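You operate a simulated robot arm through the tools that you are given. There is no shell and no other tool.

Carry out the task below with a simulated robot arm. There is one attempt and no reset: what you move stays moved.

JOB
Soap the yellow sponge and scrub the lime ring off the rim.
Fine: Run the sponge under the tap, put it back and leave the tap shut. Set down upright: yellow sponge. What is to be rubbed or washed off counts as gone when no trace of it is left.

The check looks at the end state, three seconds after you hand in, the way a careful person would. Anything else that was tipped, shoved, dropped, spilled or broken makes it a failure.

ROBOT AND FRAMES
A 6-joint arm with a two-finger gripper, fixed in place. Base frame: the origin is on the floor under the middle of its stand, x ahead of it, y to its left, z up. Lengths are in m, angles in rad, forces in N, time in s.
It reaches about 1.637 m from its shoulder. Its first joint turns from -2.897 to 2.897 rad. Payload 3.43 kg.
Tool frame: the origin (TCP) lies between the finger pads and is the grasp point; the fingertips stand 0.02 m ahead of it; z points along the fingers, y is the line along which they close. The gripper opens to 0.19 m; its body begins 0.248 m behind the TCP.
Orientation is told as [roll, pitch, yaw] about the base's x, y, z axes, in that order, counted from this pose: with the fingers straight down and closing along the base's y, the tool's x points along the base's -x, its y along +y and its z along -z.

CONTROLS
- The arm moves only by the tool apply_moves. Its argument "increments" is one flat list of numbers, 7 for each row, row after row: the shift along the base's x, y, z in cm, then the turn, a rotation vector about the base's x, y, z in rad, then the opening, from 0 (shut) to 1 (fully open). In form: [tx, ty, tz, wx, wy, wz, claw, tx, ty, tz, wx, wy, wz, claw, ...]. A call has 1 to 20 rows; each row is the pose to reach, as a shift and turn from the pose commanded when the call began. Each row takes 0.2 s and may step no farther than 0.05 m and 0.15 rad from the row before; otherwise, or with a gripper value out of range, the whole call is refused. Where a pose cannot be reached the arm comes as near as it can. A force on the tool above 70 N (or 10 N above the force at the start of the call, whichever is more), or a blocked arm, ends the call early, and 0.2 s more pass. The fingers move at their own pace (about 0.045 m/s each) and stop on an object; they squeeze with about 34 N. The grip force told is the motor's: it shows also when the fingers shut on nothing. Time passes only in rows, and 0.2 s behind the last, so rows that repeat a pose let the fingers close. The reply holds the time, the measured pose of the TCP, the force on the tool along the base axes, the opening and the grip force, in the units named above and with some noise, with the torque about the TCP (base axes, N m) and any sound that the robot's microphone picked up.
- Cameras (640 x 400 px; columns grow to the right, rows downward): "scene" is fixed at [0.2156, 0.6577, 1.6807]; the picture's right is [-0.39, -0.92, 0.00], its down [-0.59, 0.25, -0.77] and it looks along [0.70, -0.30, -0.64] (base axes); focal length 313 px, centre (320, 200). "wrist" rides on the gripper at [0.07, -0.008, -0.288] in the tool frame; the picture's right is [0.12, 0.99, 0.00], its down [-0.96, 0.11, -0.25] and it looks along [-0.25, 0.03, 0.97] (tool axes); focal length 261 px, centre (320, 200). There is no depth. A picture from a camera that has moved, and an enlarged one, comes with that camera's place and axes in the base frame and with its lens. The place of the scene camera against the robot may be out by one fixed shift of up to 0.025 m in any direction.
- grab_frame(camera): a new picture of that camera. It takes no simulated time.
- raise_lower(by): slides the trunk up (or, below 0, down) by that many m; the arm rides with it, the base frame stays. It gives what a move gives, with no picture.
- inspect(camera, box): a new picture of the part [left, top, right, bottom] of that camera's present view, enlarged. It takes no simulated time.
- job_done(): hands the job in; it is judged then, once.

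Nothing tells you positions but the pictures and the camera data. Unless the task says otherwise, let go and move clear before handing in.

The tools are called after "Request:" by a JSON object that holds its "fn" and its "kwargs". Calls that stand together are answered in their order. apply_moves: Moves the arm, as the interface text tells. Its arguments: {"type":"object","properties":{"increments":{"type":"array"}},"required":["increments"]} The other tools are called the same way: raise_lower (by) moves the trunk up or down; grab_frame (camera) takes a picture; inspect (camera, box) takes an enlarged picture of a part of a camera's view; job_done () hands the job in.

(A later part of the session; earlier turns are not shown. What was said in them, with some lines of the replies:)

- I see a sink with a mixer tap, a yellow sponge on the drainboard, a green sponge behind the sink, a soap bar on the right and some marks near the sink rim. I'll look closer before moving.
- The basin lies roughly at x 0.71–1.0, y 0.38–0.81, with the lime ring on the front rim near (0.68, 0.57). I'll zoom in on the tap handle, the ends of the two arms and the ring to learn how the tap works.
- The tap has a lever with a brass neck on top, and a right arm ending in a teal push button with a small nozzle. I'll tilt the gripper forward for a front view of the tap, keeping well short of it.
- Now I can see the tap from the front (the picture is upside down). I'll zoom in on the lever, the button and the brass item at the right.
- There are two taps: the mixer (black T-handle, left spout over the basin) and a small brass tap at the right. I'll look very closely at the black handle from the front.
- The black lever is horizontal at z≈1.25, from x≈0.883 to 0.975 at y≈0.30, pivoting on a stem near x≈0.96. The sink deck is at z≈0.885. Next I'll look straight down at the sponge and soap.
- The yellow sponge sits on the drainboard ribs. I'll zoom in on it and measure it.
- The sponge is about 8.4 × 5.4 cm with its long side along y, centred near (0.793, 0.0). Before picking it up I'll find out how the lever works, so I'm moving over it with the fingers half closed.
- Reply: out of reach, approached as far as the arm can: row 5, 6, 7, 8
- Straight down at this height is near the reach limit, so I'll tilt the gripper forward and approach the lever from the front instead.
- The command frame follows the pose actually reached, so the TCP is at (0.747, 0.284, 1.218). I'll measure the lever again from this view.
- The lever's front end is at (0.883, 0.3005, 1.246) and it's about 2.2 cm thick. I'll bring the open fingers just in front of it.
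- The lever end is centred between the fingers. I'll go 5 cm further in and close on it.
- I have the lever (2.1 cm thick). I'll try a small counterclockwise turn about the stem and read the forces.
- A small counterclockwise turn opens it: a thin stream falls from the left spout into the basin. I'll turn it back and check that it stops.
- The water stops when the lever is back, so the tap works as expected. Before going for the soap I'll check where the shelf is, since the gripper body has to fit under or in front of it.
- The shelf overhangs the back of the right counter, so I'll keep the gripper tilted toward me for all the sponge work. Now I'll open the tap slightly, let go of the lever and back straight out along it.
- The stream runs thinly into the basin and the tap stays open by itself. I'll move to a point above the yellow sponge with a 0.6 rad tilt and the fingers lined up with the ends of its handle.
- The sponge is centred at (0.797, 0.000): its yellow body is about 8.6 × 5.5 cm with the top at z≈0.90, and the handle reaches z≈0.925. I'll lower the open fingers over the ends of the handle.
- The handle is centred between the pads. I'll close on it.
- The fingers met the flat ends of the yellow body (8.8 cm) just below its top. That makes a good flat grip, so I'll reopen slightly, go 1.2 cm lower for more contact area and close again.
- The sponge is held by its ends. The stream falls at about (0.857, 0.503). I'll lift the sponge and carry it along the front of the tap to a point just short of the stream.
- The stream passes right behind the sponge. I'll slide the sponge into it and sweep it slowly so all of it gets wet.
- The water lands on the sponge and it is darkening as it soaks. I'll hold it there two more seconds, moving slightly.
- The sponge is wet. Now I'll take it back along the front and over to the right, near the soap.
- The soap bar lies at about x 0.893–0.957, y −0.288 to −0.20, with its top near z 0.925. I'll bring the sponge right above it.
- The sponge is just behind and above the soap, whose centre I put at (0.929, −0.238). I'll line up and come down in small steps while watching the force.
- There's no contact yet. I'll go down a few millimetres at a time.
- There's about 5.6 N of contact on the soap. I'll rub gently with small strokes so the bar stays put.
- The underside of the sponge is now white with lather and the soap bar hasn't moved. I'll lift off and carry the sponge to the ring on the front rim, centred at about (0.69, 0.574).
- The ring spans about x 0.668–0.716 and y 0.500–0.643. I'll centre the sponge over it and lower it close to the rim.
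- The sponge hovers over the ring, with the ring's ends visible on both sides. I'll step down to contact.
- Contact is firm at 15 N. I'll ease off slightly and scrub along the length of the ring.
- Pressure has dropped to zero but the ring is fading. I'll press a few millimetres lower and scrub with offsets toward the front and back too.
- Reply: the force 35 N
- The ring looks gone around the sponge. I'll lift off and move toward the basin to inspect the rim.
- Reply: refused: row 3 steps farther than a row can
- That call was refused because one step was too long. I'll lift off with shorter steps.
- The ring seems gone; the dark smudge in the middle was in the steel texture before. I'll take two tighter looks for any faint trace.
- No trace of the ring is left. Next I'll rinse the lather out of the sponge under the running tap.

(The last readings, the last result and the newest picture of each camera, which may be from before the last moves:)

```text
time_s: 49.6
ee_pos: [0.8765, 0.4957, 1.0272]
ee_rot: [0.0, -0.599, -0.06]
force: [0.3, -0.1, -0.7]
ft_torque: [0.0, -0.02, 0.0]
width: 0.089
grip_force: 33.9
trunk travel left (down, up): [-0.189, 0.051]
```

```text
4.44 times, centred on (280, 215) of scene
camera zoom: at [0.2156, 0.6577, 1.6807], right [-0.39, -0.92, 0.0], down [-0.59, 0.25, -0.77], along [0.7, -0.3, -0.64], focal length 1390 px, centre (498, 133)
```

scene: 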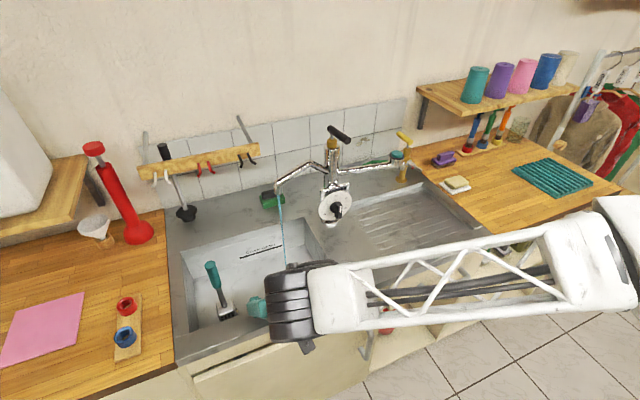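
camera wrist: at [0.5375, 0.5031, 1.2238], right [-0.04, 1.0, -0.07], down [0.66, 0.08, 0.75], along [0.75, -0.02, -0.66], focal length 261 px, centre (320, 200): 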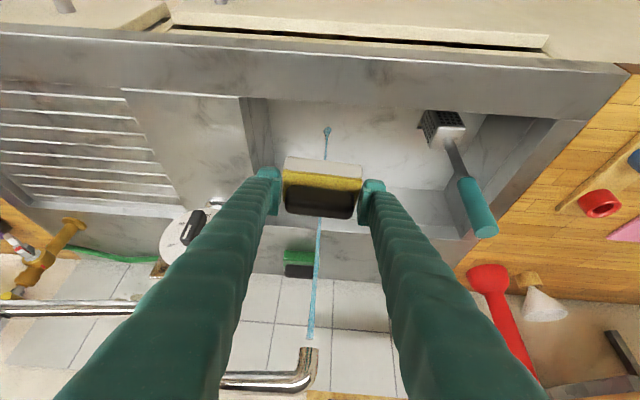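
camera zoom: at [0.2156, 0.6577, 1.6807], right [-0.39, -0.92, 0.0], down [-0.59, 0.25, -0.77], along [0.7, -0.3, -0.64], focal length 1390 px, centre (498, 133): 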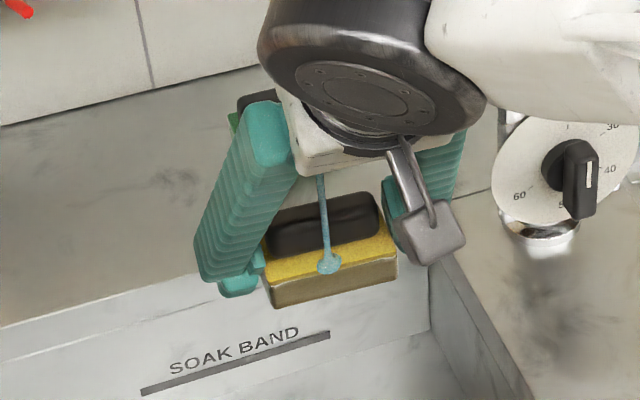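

The lather has washed off. I'll rinse a second longer, then carry the sponge back above its original spot.

Request:
{"fn": "apply_moves", "kwargs": {"increments": [0, 0, 0, 0, 0, 0, 0.2, -1.5, 1.5, 0, 0, 0, 0, 0.2, -3.5, 0, 0, 0, 0, 0, 0.2, -3.5, -1.5, 0, 0, 0, 0, 0.2, -3.5, 0, 0, 0, 0, 0, 0.2, -8, 0, 0, 0, 0, 0, 0.2, -12, 0, 0, 0, 0, 0, 0.2, -12, -4.8, 0, 0, 0, 0, 0.2, -12, -9.6, 0, 0, 0, 0, 0.2, -12, -14.4, 0, 0, 0, 0, 0.2, -12, -19.2, 0, 0, 0, 0, 0.2, -12, -24, 0, 0, 0, 0, 0.2, -12, -28.8, 0, 0, 0, 0, 0.2, -12, -33.6, 0, 0, 0, 0, 0.2, -11, -38.3, 0, 0, 0, 0, 0.2, -10, -42.8, 0, 0, 0, 0, 0.2, -9, -47, 0, 0, 0, 0, 0.2, -8.1, -49.6, 0, 0, 0, 0, 0.2, -8.1, -49.6, -2, 0, 0, 0, 0.2]}}

Request:
{"fn": "grab_frame", "kwargs": {"camera": "wrist"}}

Request:
{"fn": "inspect", "kwargs": {"camera": "scene", "box": [380, 150, 480, 240]}}

```text
time_s: 53.6
ee_pos: [0.7973, -0.0012, 1.0048]
ee_rot: [0.0, -0.6, -0.06]
force: [0.5, -1.0, -1.2]
ft_torque: [0.0, 0.02, -0.01]
width: 0.089
grip_force: 33.7
trunk travel left (down, up): [-0.189, 0.051]
```

```text
taken
camera wrist: at [0.5771, 0.0037, 1.2033], right [-0.04, 1.0, -0.07], down [0.66, 0.07, 0.75], along [0.75, -0.02, -0.66], focal length 261 px, centre (320, 200)
```

wrist: 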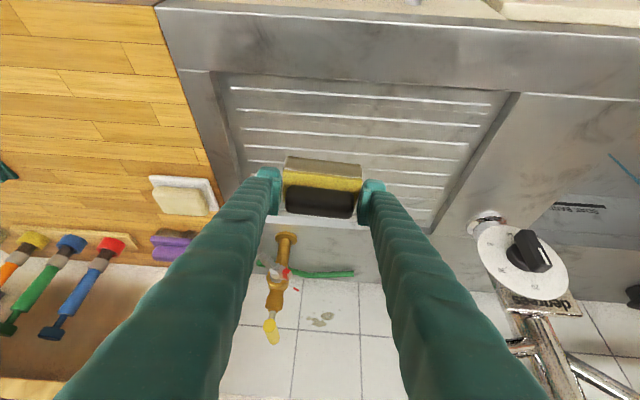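

```text
4.44 times, centred on (430, 195) of scene
camera zoom: at [0.2156, 0.6577, 1.6807], right [-0.39, -0.92, 0.0], down [-0.59, 0.25, -0.77], along [0.7, -0.3, -0.64], focal length 1390 px, centre (-169, 222)
```

zoom: 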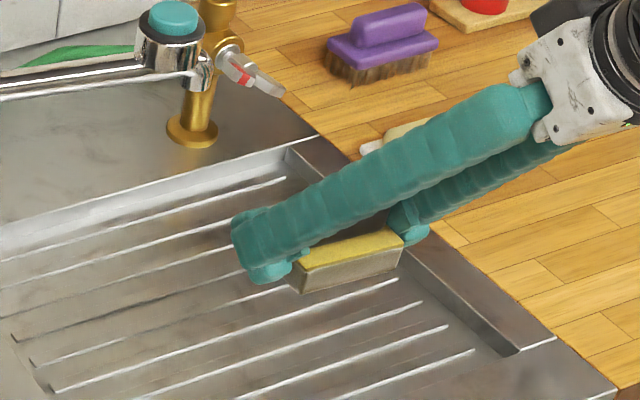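

I'm directly above the original spot. I'll lower to just over the ribs, then the last few millimetres slowly.

Request:
{"fn": "apply_moves", "kwargs": {"increments": [0, 0, -4, 0, 0, 0, 0.2, 0, 0, -7, 0, 0, 0, 0.2, 0, 0, -8.2, 0, 0, 0, 0.2]}}

Request:
{"fn": "apply_moves", "kwargs": {"increments": [0, 0, -0.3, 0, 0, 0, 0.2, 0, 0, -0.45, 0, 0, 0, 0.2]}}

Request:
{"fn": "inspect", "kwargs": {"camera": "scene", "box": [390, 170, 470, 240]}}

```text
time_s: 54.4
ee_pos: [0.7969, 0.0003, 0.9241]
ee_rot: [0.001, -0.6, -0.062]
force: [-0.1, -1.0, 0.0]
ft_torque: [0.01, -0.02, 0.0]
width: 0.0887
grip_force: 34.1
trunk travel left (down, up): [-0.189, 0.051]
```

```text
time_s: 55.0
ee_pos: [0.7969, -0.0, 0.919]
ee_rot: [-0.001, -0.599, -0.061]
force: [0.1, 0.4, -0.3]
ft_torque: [0.02, -0.03, 0.01]
width: 0.0888
grip_force: 34.1
trunk travel left (down, up): [-0.189, 0.051]
```

```text
5.71 times, centred on (430, 205) of scene
camera zoom: at [0.2156, 0.6577, 1.6807], right [-0.39, -0.92, 0.0], down [-0.59, 0.25, -0.77], along [0.7, -0.3, -0.64], focal length 1788 px, centre (-309, 171)
```

zoom: 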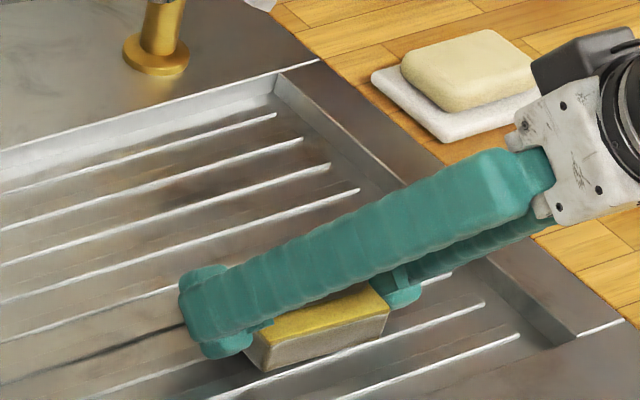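

There's still no contact; I'll go another 2 mm at a time.

Request:
{"fn": "apply_moves", "kwargs": {"increments": [0, 0, -0.2, 0, 0, 0, 0.2]}}

```text
time_s: 55.4
ee_pos: [0.7977, 0.0009, 0.9174]
ee_rot: [0.0, -0.599, -0.061]
force: [-0.7, -0.6, 2.7]
ft_torque: [-0.1, 0.1, -0.01]
width: 0.0891
grip_force: 34.3
trunk travel left (down, up): [-0.189, 0.051]
```

It's touching down with 2.7 N. I'll open the fingers and lift straight up.

Request:
{"fn": "apply_moves", "kwargs": {"increments": [0, 0, 0, 0, 0, 0, 0.65, 0, 0, 0, 0, 0, 0, 0.65, 0, 0, 0, 0, 0, 0, 0.65, 0, 0, 2, 0, 0, 0, 0.65, 0, 0, 6, 0, 0, 0, 0.65, -1, 0, 10.5, 0, 0, 0, 0.65, -2.5, 0, 15, 0, 0, 0, 0.65]}}

Request:
{"fn": "grab_frame", "kwargs": {"camera": "wrist"}}

Request:
{"fn": "inspect", "kwargs": {"camera": "scene", "box": [390, 170, 470, 240]}}

Request:
{"fn": "grab_frame", "kwargs": {"camera": "scene"}}

```text
time_s: 57.0
ee_pos: [0.7717, -0.0001, 1.0693]
ee_rot: [0.001, -0.599, -0.063]
force: [0.3, 0.1, -0.8]
ft_torque: [0.02, 0.09, -0.01]
width: 0.1236
grip_force: 0.0
trunk travel left (down, up): [-0.189, 0.051]
```

```text
taken
camera wrist: at [0.552, 0.0038, 1.2679], right [-0.04, 1.0, -0.07], down [0.66, 0.07, 0.75], along [0.75, -0.02, -0.66], focal length 261 px, centre (320, 200)
```

wrist: 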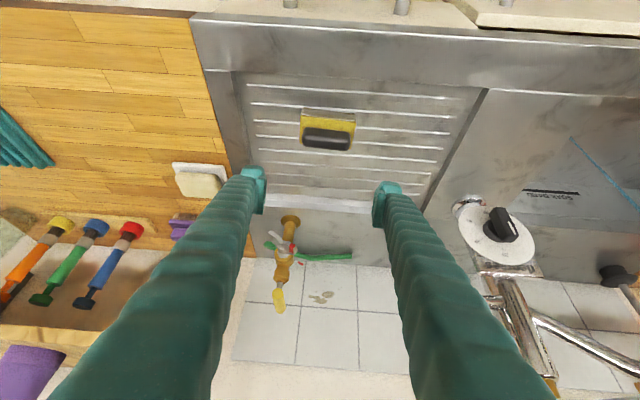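

```text
5.71 times, centred on (430, 205) of scene
camera zoom: at [0.2156, 0.6577, 1.6807], right [-0.39, -0.92, 0.0], down [-0.59, 0.25, -0.77], along [0.7, -0.3, -0.64], focal length 1788 px, centre (-309, 171)
```

zoom: 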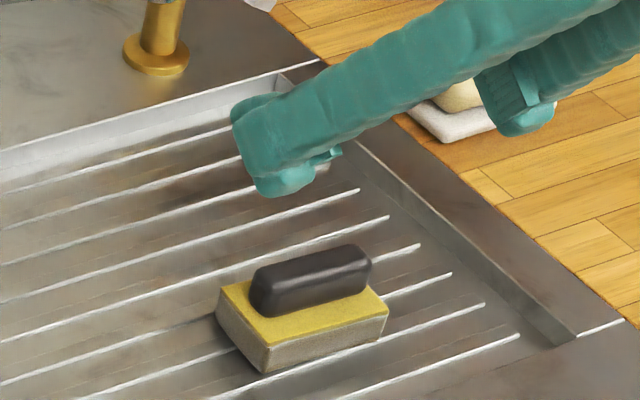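

```text
taken
```

scene: 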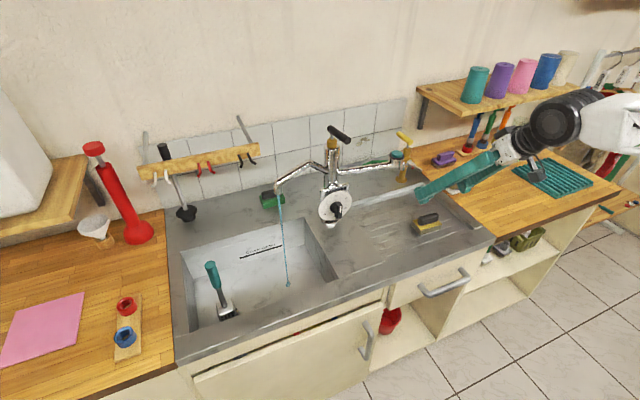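

The sponge is back upright in its place. Now I'll return to the lever with the same tilt and the turned yaw to shut the tap.

Request:
{"fn": "apply_moves", "kwargs": {"increments": [0, 3.4, 2.2, 0.001, -0.025, 0.0265, 0.35, 0, 6.8, 4.4, 0.002, -0.05, 0.053, 0.35, 0.1, 10.2, 6.6, 0.003, -0.075, 0.08, 0.35, 0.1, 13.6, 8.8, 0.0044, -0.1, 0.106, 0.35, 0.1, 17, 11, 0.0055, -0.125, 0.1325, 0.35, 0.2, 20.4, 13.3, 0.0066, -0.15, 0.159, 0.35, 0.2, 23.8, 15.5, 0.0077, -0.175, 0.1855, 0.35, 0.2, 27.2, 17.7, 0.0088, -0.1998, 0.212, 0.35]}}

Request:
{"fn": "grab_frame", "kwargs": {"camera": "wrist"}}

Request:
{"fn": "inspect", "kwargs": {"camera": "wrist", "box": [280, 170, 360, 290]}}

```text
time_s: 58.8
ee_pos: [0.7742, 0.2732, 1.2448]
ee_rot: [0.001, -0.799, 0.148]
force: [0.0, -0.2, 0.1]
ft_torque: [0.06, -0.03, 0.04]
width: 0.0666
grip_force: 0.1
trunk travel left (down, up): [-0.189, 0.051]
```

```text
taken
camera wrist: at [0.5241, 0.2257, 1.3941], right [-0.23, 0.97, -0.09], down [0.47, 0.19, 0.86], along [0.85, 0.16, -0.5], focal length 261 px, centre (320, 200)
```

wrist: 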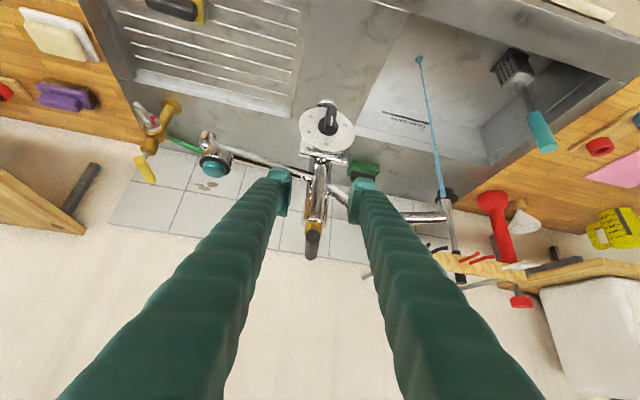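

```text
3.33 times, centred on (320, 230) of wrist
camera zoom: at [0.5241, 0.2257, 1.3941], right [-0.23, 0.97, -0.09], down [0.47, 0.19, 0.86], along [0.85, 0.16, -0.5], focal length 869 px, centre (320, 100)
```

zoom: 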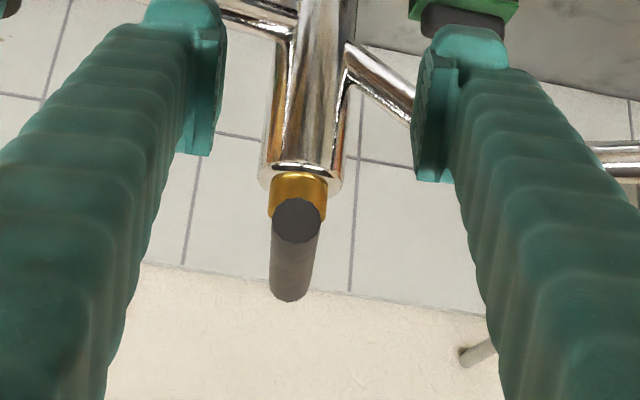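

The lever end is at (0.884, 0.288), between the fingers. I'll advance along it, grip, and turn it back clockwise.

Request:
{"fn": "apply_moves", "kwargs": {"increments": [4, 0.56, 0, 0, 0, 0, 0.35, 8, 1.12, 0, 0, 0, 0, 0.35, 11.8, 1.66, 0.1, 0, 0, 0, 0.35, 11.8, 1.66, 0.1, 0, 0, 0, 0.05, 11.8, 1.66, 0.1, 0, 0, 0, 0.05, 11.8, 1.66, 0.1, 0, 0, 0, 0.05, 11.8, 1.66, 0.1, 0, 0, 0, 0.05, 11.75, 2.16, 0.1, 0, 0, -0.075, 0.05, 11.75, 2.68, 0.1, 0, 0, -0.15, 0.05, 11.75, 2.85, 0.1, 0, 0, -0.17, 0.05]}}

Request:
{"fn": "inspect", "kwargs": {"camera": "scene", "box": [240, 100, 380, 300]}}

Request:
{"fn": "grab_frame", "kwargs": {"camera": "wrist"}}

```text
time_s: 61.0
ee_pos: [0.8907, 0.3, 1.2456]
ee_rot: [0.0, -0.8, -0.018]
force: [-5.1, -3.4, 3.8]
ft_torque: [0.02, -0.08, 0.18]
width: 0.0207
grip_force: 44.6
trunk travel left (down, up): [-0.189, 0.051]
```

```text
2.00 times, centred on (310, 200) of scene
camera zoom: at [0.2156, 0.6577, 1.6807], right [-0.39, -0.92, 0.0], down [-0.59, 0.25, -0.77], along [0.7, -0.3, -0.64], focal length 626 px, centre (340, 200)
```

zoom: 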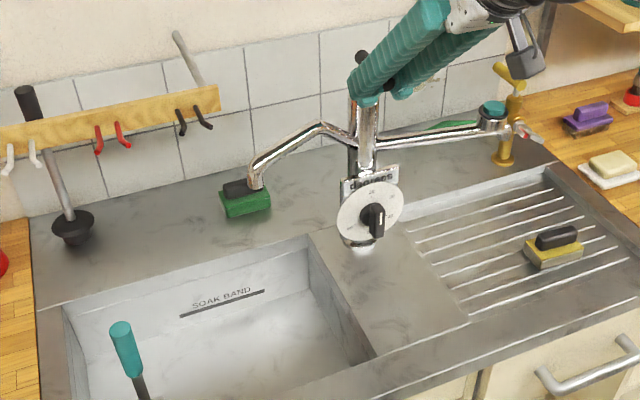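

```text
taken
camera wrist: at [0.635, 0.2961, 1.396], right [-0.06, 0.99, -0.09], down [0.49, 0.11, 0.86], along [0.87, 0.01, -0.5], focal length 261 px, centre (320, 200)
```

wrist: 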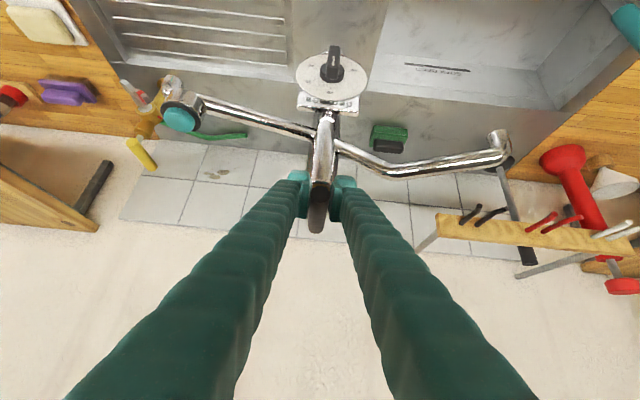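

The water has stopped with the lever back at its stop. I'll let go, back straight out and check the whole scene.

Request:
{"fn": "apply_moves", "kwargs": {"increments": [0, -0.1, 0, 0, 0, 0.015, 0.05, 0, -0.1, 0, 0, 0, 0.015, 0.35, 0, -0.1, 0, 0, 0, 0.015, 0.35, 0, -0.1, 0, 0, 0, 0.015, 0.35, 0, -0.1, 0, 0, 0, 0.015, 0.35, -4, -0.1, 0, 0, 0, 0.015, 0.35, -8, -0.1, 0, 0, 0, 0.015, 0.35, -12.5, -0.1, 0, 0, 0, 0.015, 0.35, -17, -2, 1, 0, 0, 0.015, 0.35, -20.5, -5, 2, 0, 0, 0.015, 0.35, -24, -8, 3, 0, 0, 0.015, 0.35]}}

Request:
{"fn": "grab_frame", "kwargs": {"camera": "scene"}}

Request:
{"fn": "inspect", "kwargs": {"camera": "scene", "box": [230, 110, 380, 330]}}

Request:
{"fn": "grab_frame", "kwargs": {"camera": "wrist"}}

Request:
{"fn": "inspect", "kwargs": {"camera": "scene", "box": [380, 130, 520, 250]}}

```text
time_s: 63.4
ee_pos: [0.6528, 0.22, 1.274]
ee_rot: [0.0, -0.801, -0.003]
force: [0.1, 0.0, -0.1]
ft_torque: [-0.12, 0.07, -0.13]
width: 0.0666
grip_force: 0.0
trunk travel left (down, up): [-0.189, 0.051]
```

```text
taken
```

scene: 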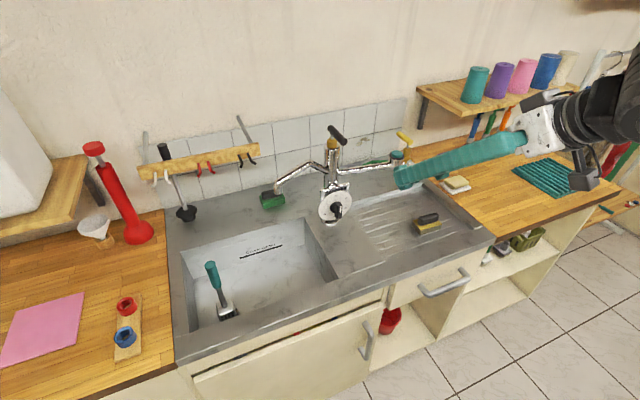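

```text
1.82 times, centred on (305, 220) of scene
camera zoom: at [0.2156, 0.6577, 1.6807], right [-0.39, -0.92, 0.0], down [-0.59, 0.25, -0.77], along [0.7, -0.3, -0.64], focal length 569 px, centre (347, 164)
```

zoom: 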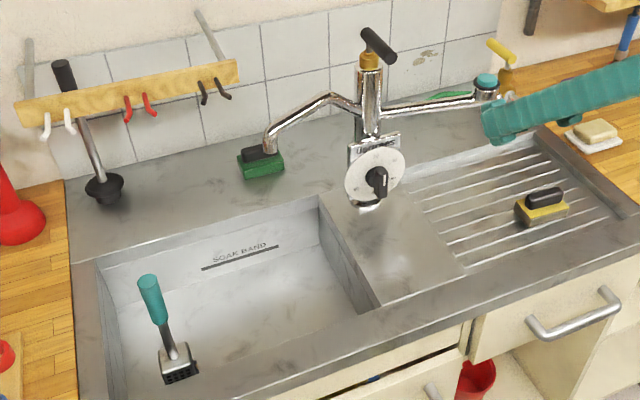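

```text
taken
camera wrist: at [0.3974, 0.2114, 1.4249], right [-0.08, 0.99, -0.09], down [0.49, 0.11, 0.86], along [0.87, 0.03, -0.5], focal length 261 px, centre (320, 200)
```

wrist: 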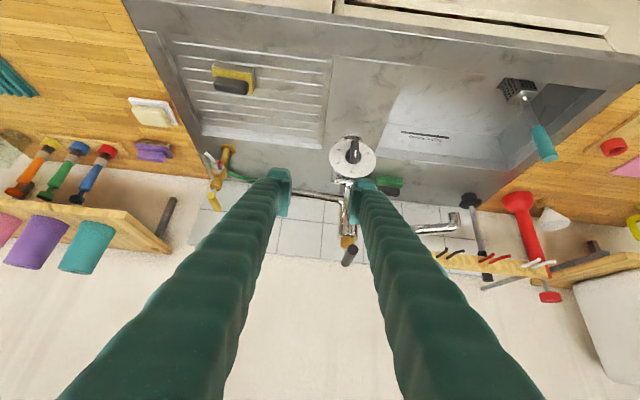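

```text
3.33 times, centred on (450, 190) of scene
camera zoom: at [0.2156, 0.6577, 1.6807], right [-0.39, -0.92, 0.0], down [-0.59, 0.25, -0.77], along [0.7, -0.3, -0.64], focal length 1043 px, centre (-113, 233)
```

zoom: 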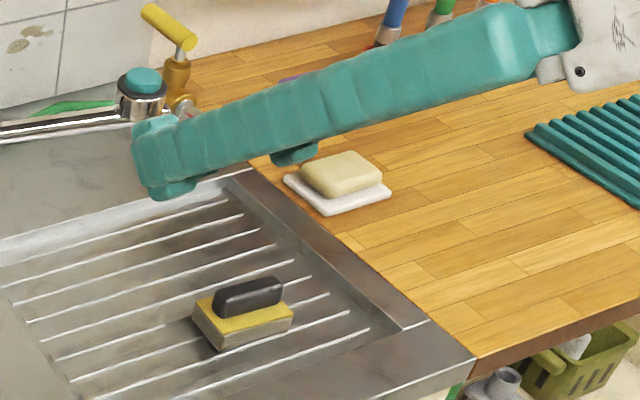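

The tap is off, the sponge is home, and the soap and dish are where they were. I'll take last close looks at the rim, the lever and the spout.

Request:
{"fn": "inspect", "kwargs": {"camera": "scene", "box": [240, 270, 320, 330]}}

Request:
{"fn": "inspect", "kwargs": {"camera": "scene", "box": [310, 115, 360, 150]}}

Request:
{"fn": "inspect", "kwargs": {"camera": "wrist", "box": [400, 20, 560, 110]}}

Request:
{"fn": "inspect", "kwargs": {"camera": "scene", "box": [255, 170, 315, 230]}}

```text
6.67 times, centred on (280, 300) of scene
camera zoom: at [0.2156, 0.6577, 1.6807], right [-0.39, -0.92, 0.0], down [-0.59, 0.25, -0.77], along [0.7, -0.3, -0.64], focal length 2086 px, centre (587, -467)
```

zoom: 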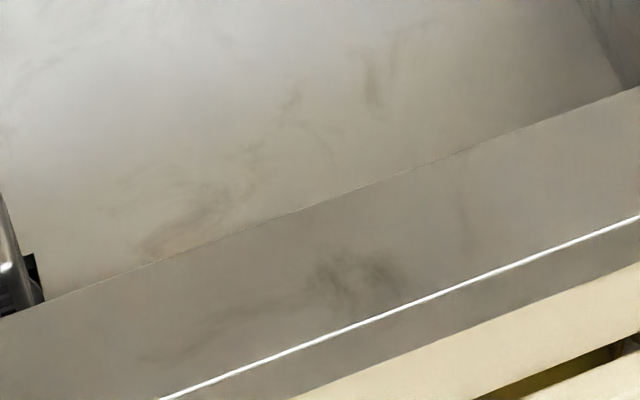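

```text
11.43 times, centred on (335, 132) of scene
camera zoom: at [0.2156, 0.6577, 1.6807], right [-0.39, -0.92, 0.0], down [-0.59, 0.25, -0.77], along [0.7, -0.3, -0.64], focal length 3575 px, centre (149, 971)
```

zoom: 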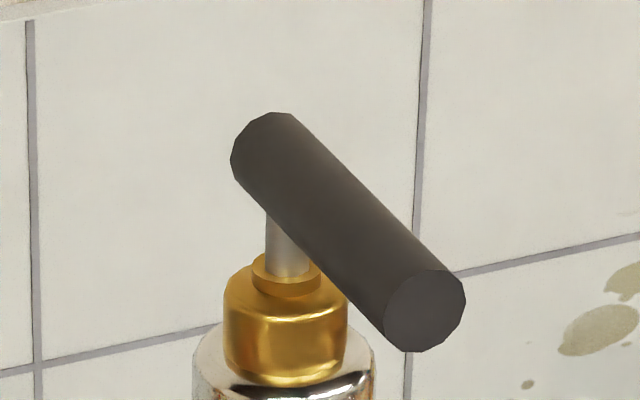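

```text
4.00 times, centred on (480, 65) of wrist
camera zoom: at [0.3974, 0.2114, 1.4249], right [-0.08, 0.99, -0.09], down [0.49, 0.11, 0.86], along [0.87, 0.03, -0.5], focal length 1043 px, centre (-320, 740)
```

zoom: 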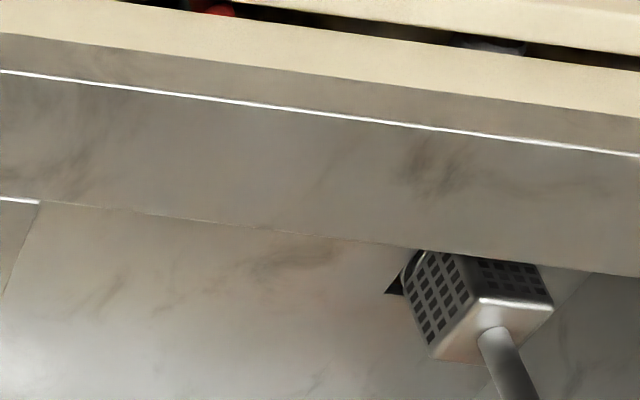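

```text
6.67 times, centred on (285, 200) of scene
camera zoom: at [0.2156, 0.6577, 1.6807], right [-0.39, -0.92, 0.0], down [-0.59, 0.25, -0.77], along [0.7, -0.3, -0.64], focal length 2086 px, centre (553, 200)
```

zoom: 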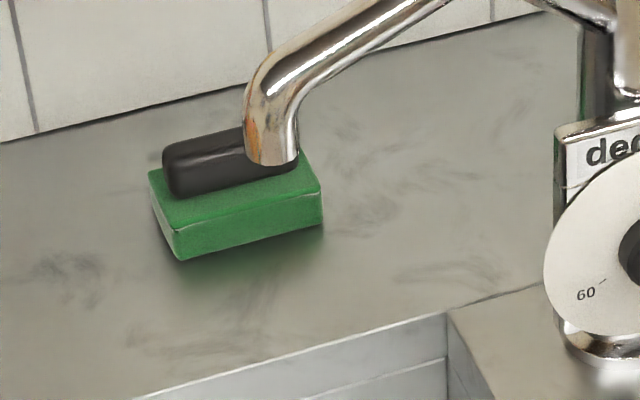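

The ring is gone, the lever matches its first picture exactly, no water runs, the rinsed sponge is upright in its place and nothing else has moved. The gripper is clear, so I'm handing in.

Request:
{"fn": "job_done", "kwargs": {}}

```text
The job is handed in.
```

The lime ring is gone from the rim, with no trace left in close-up pictures from both cameras.

- **Sponge:** I wetted the yellow sponge under the tap and lathered it on the soap bar. After scrubbing, I rinsed it until no lather showed. It is back upright in its original place on the drainboard, still wet.
- **Tap:** The mixer tap is shut. Its lever matches its starting position and no water is running. I left it on a thin stream from before the wetting until after the rinse, about 50 seconds, and saw no water collect in the basin.
- **Everything else:** The soap bar, dish and other items look the same as in the first pictures. The gripper is clear of everything.

I handed the job in, and no verdict came back.
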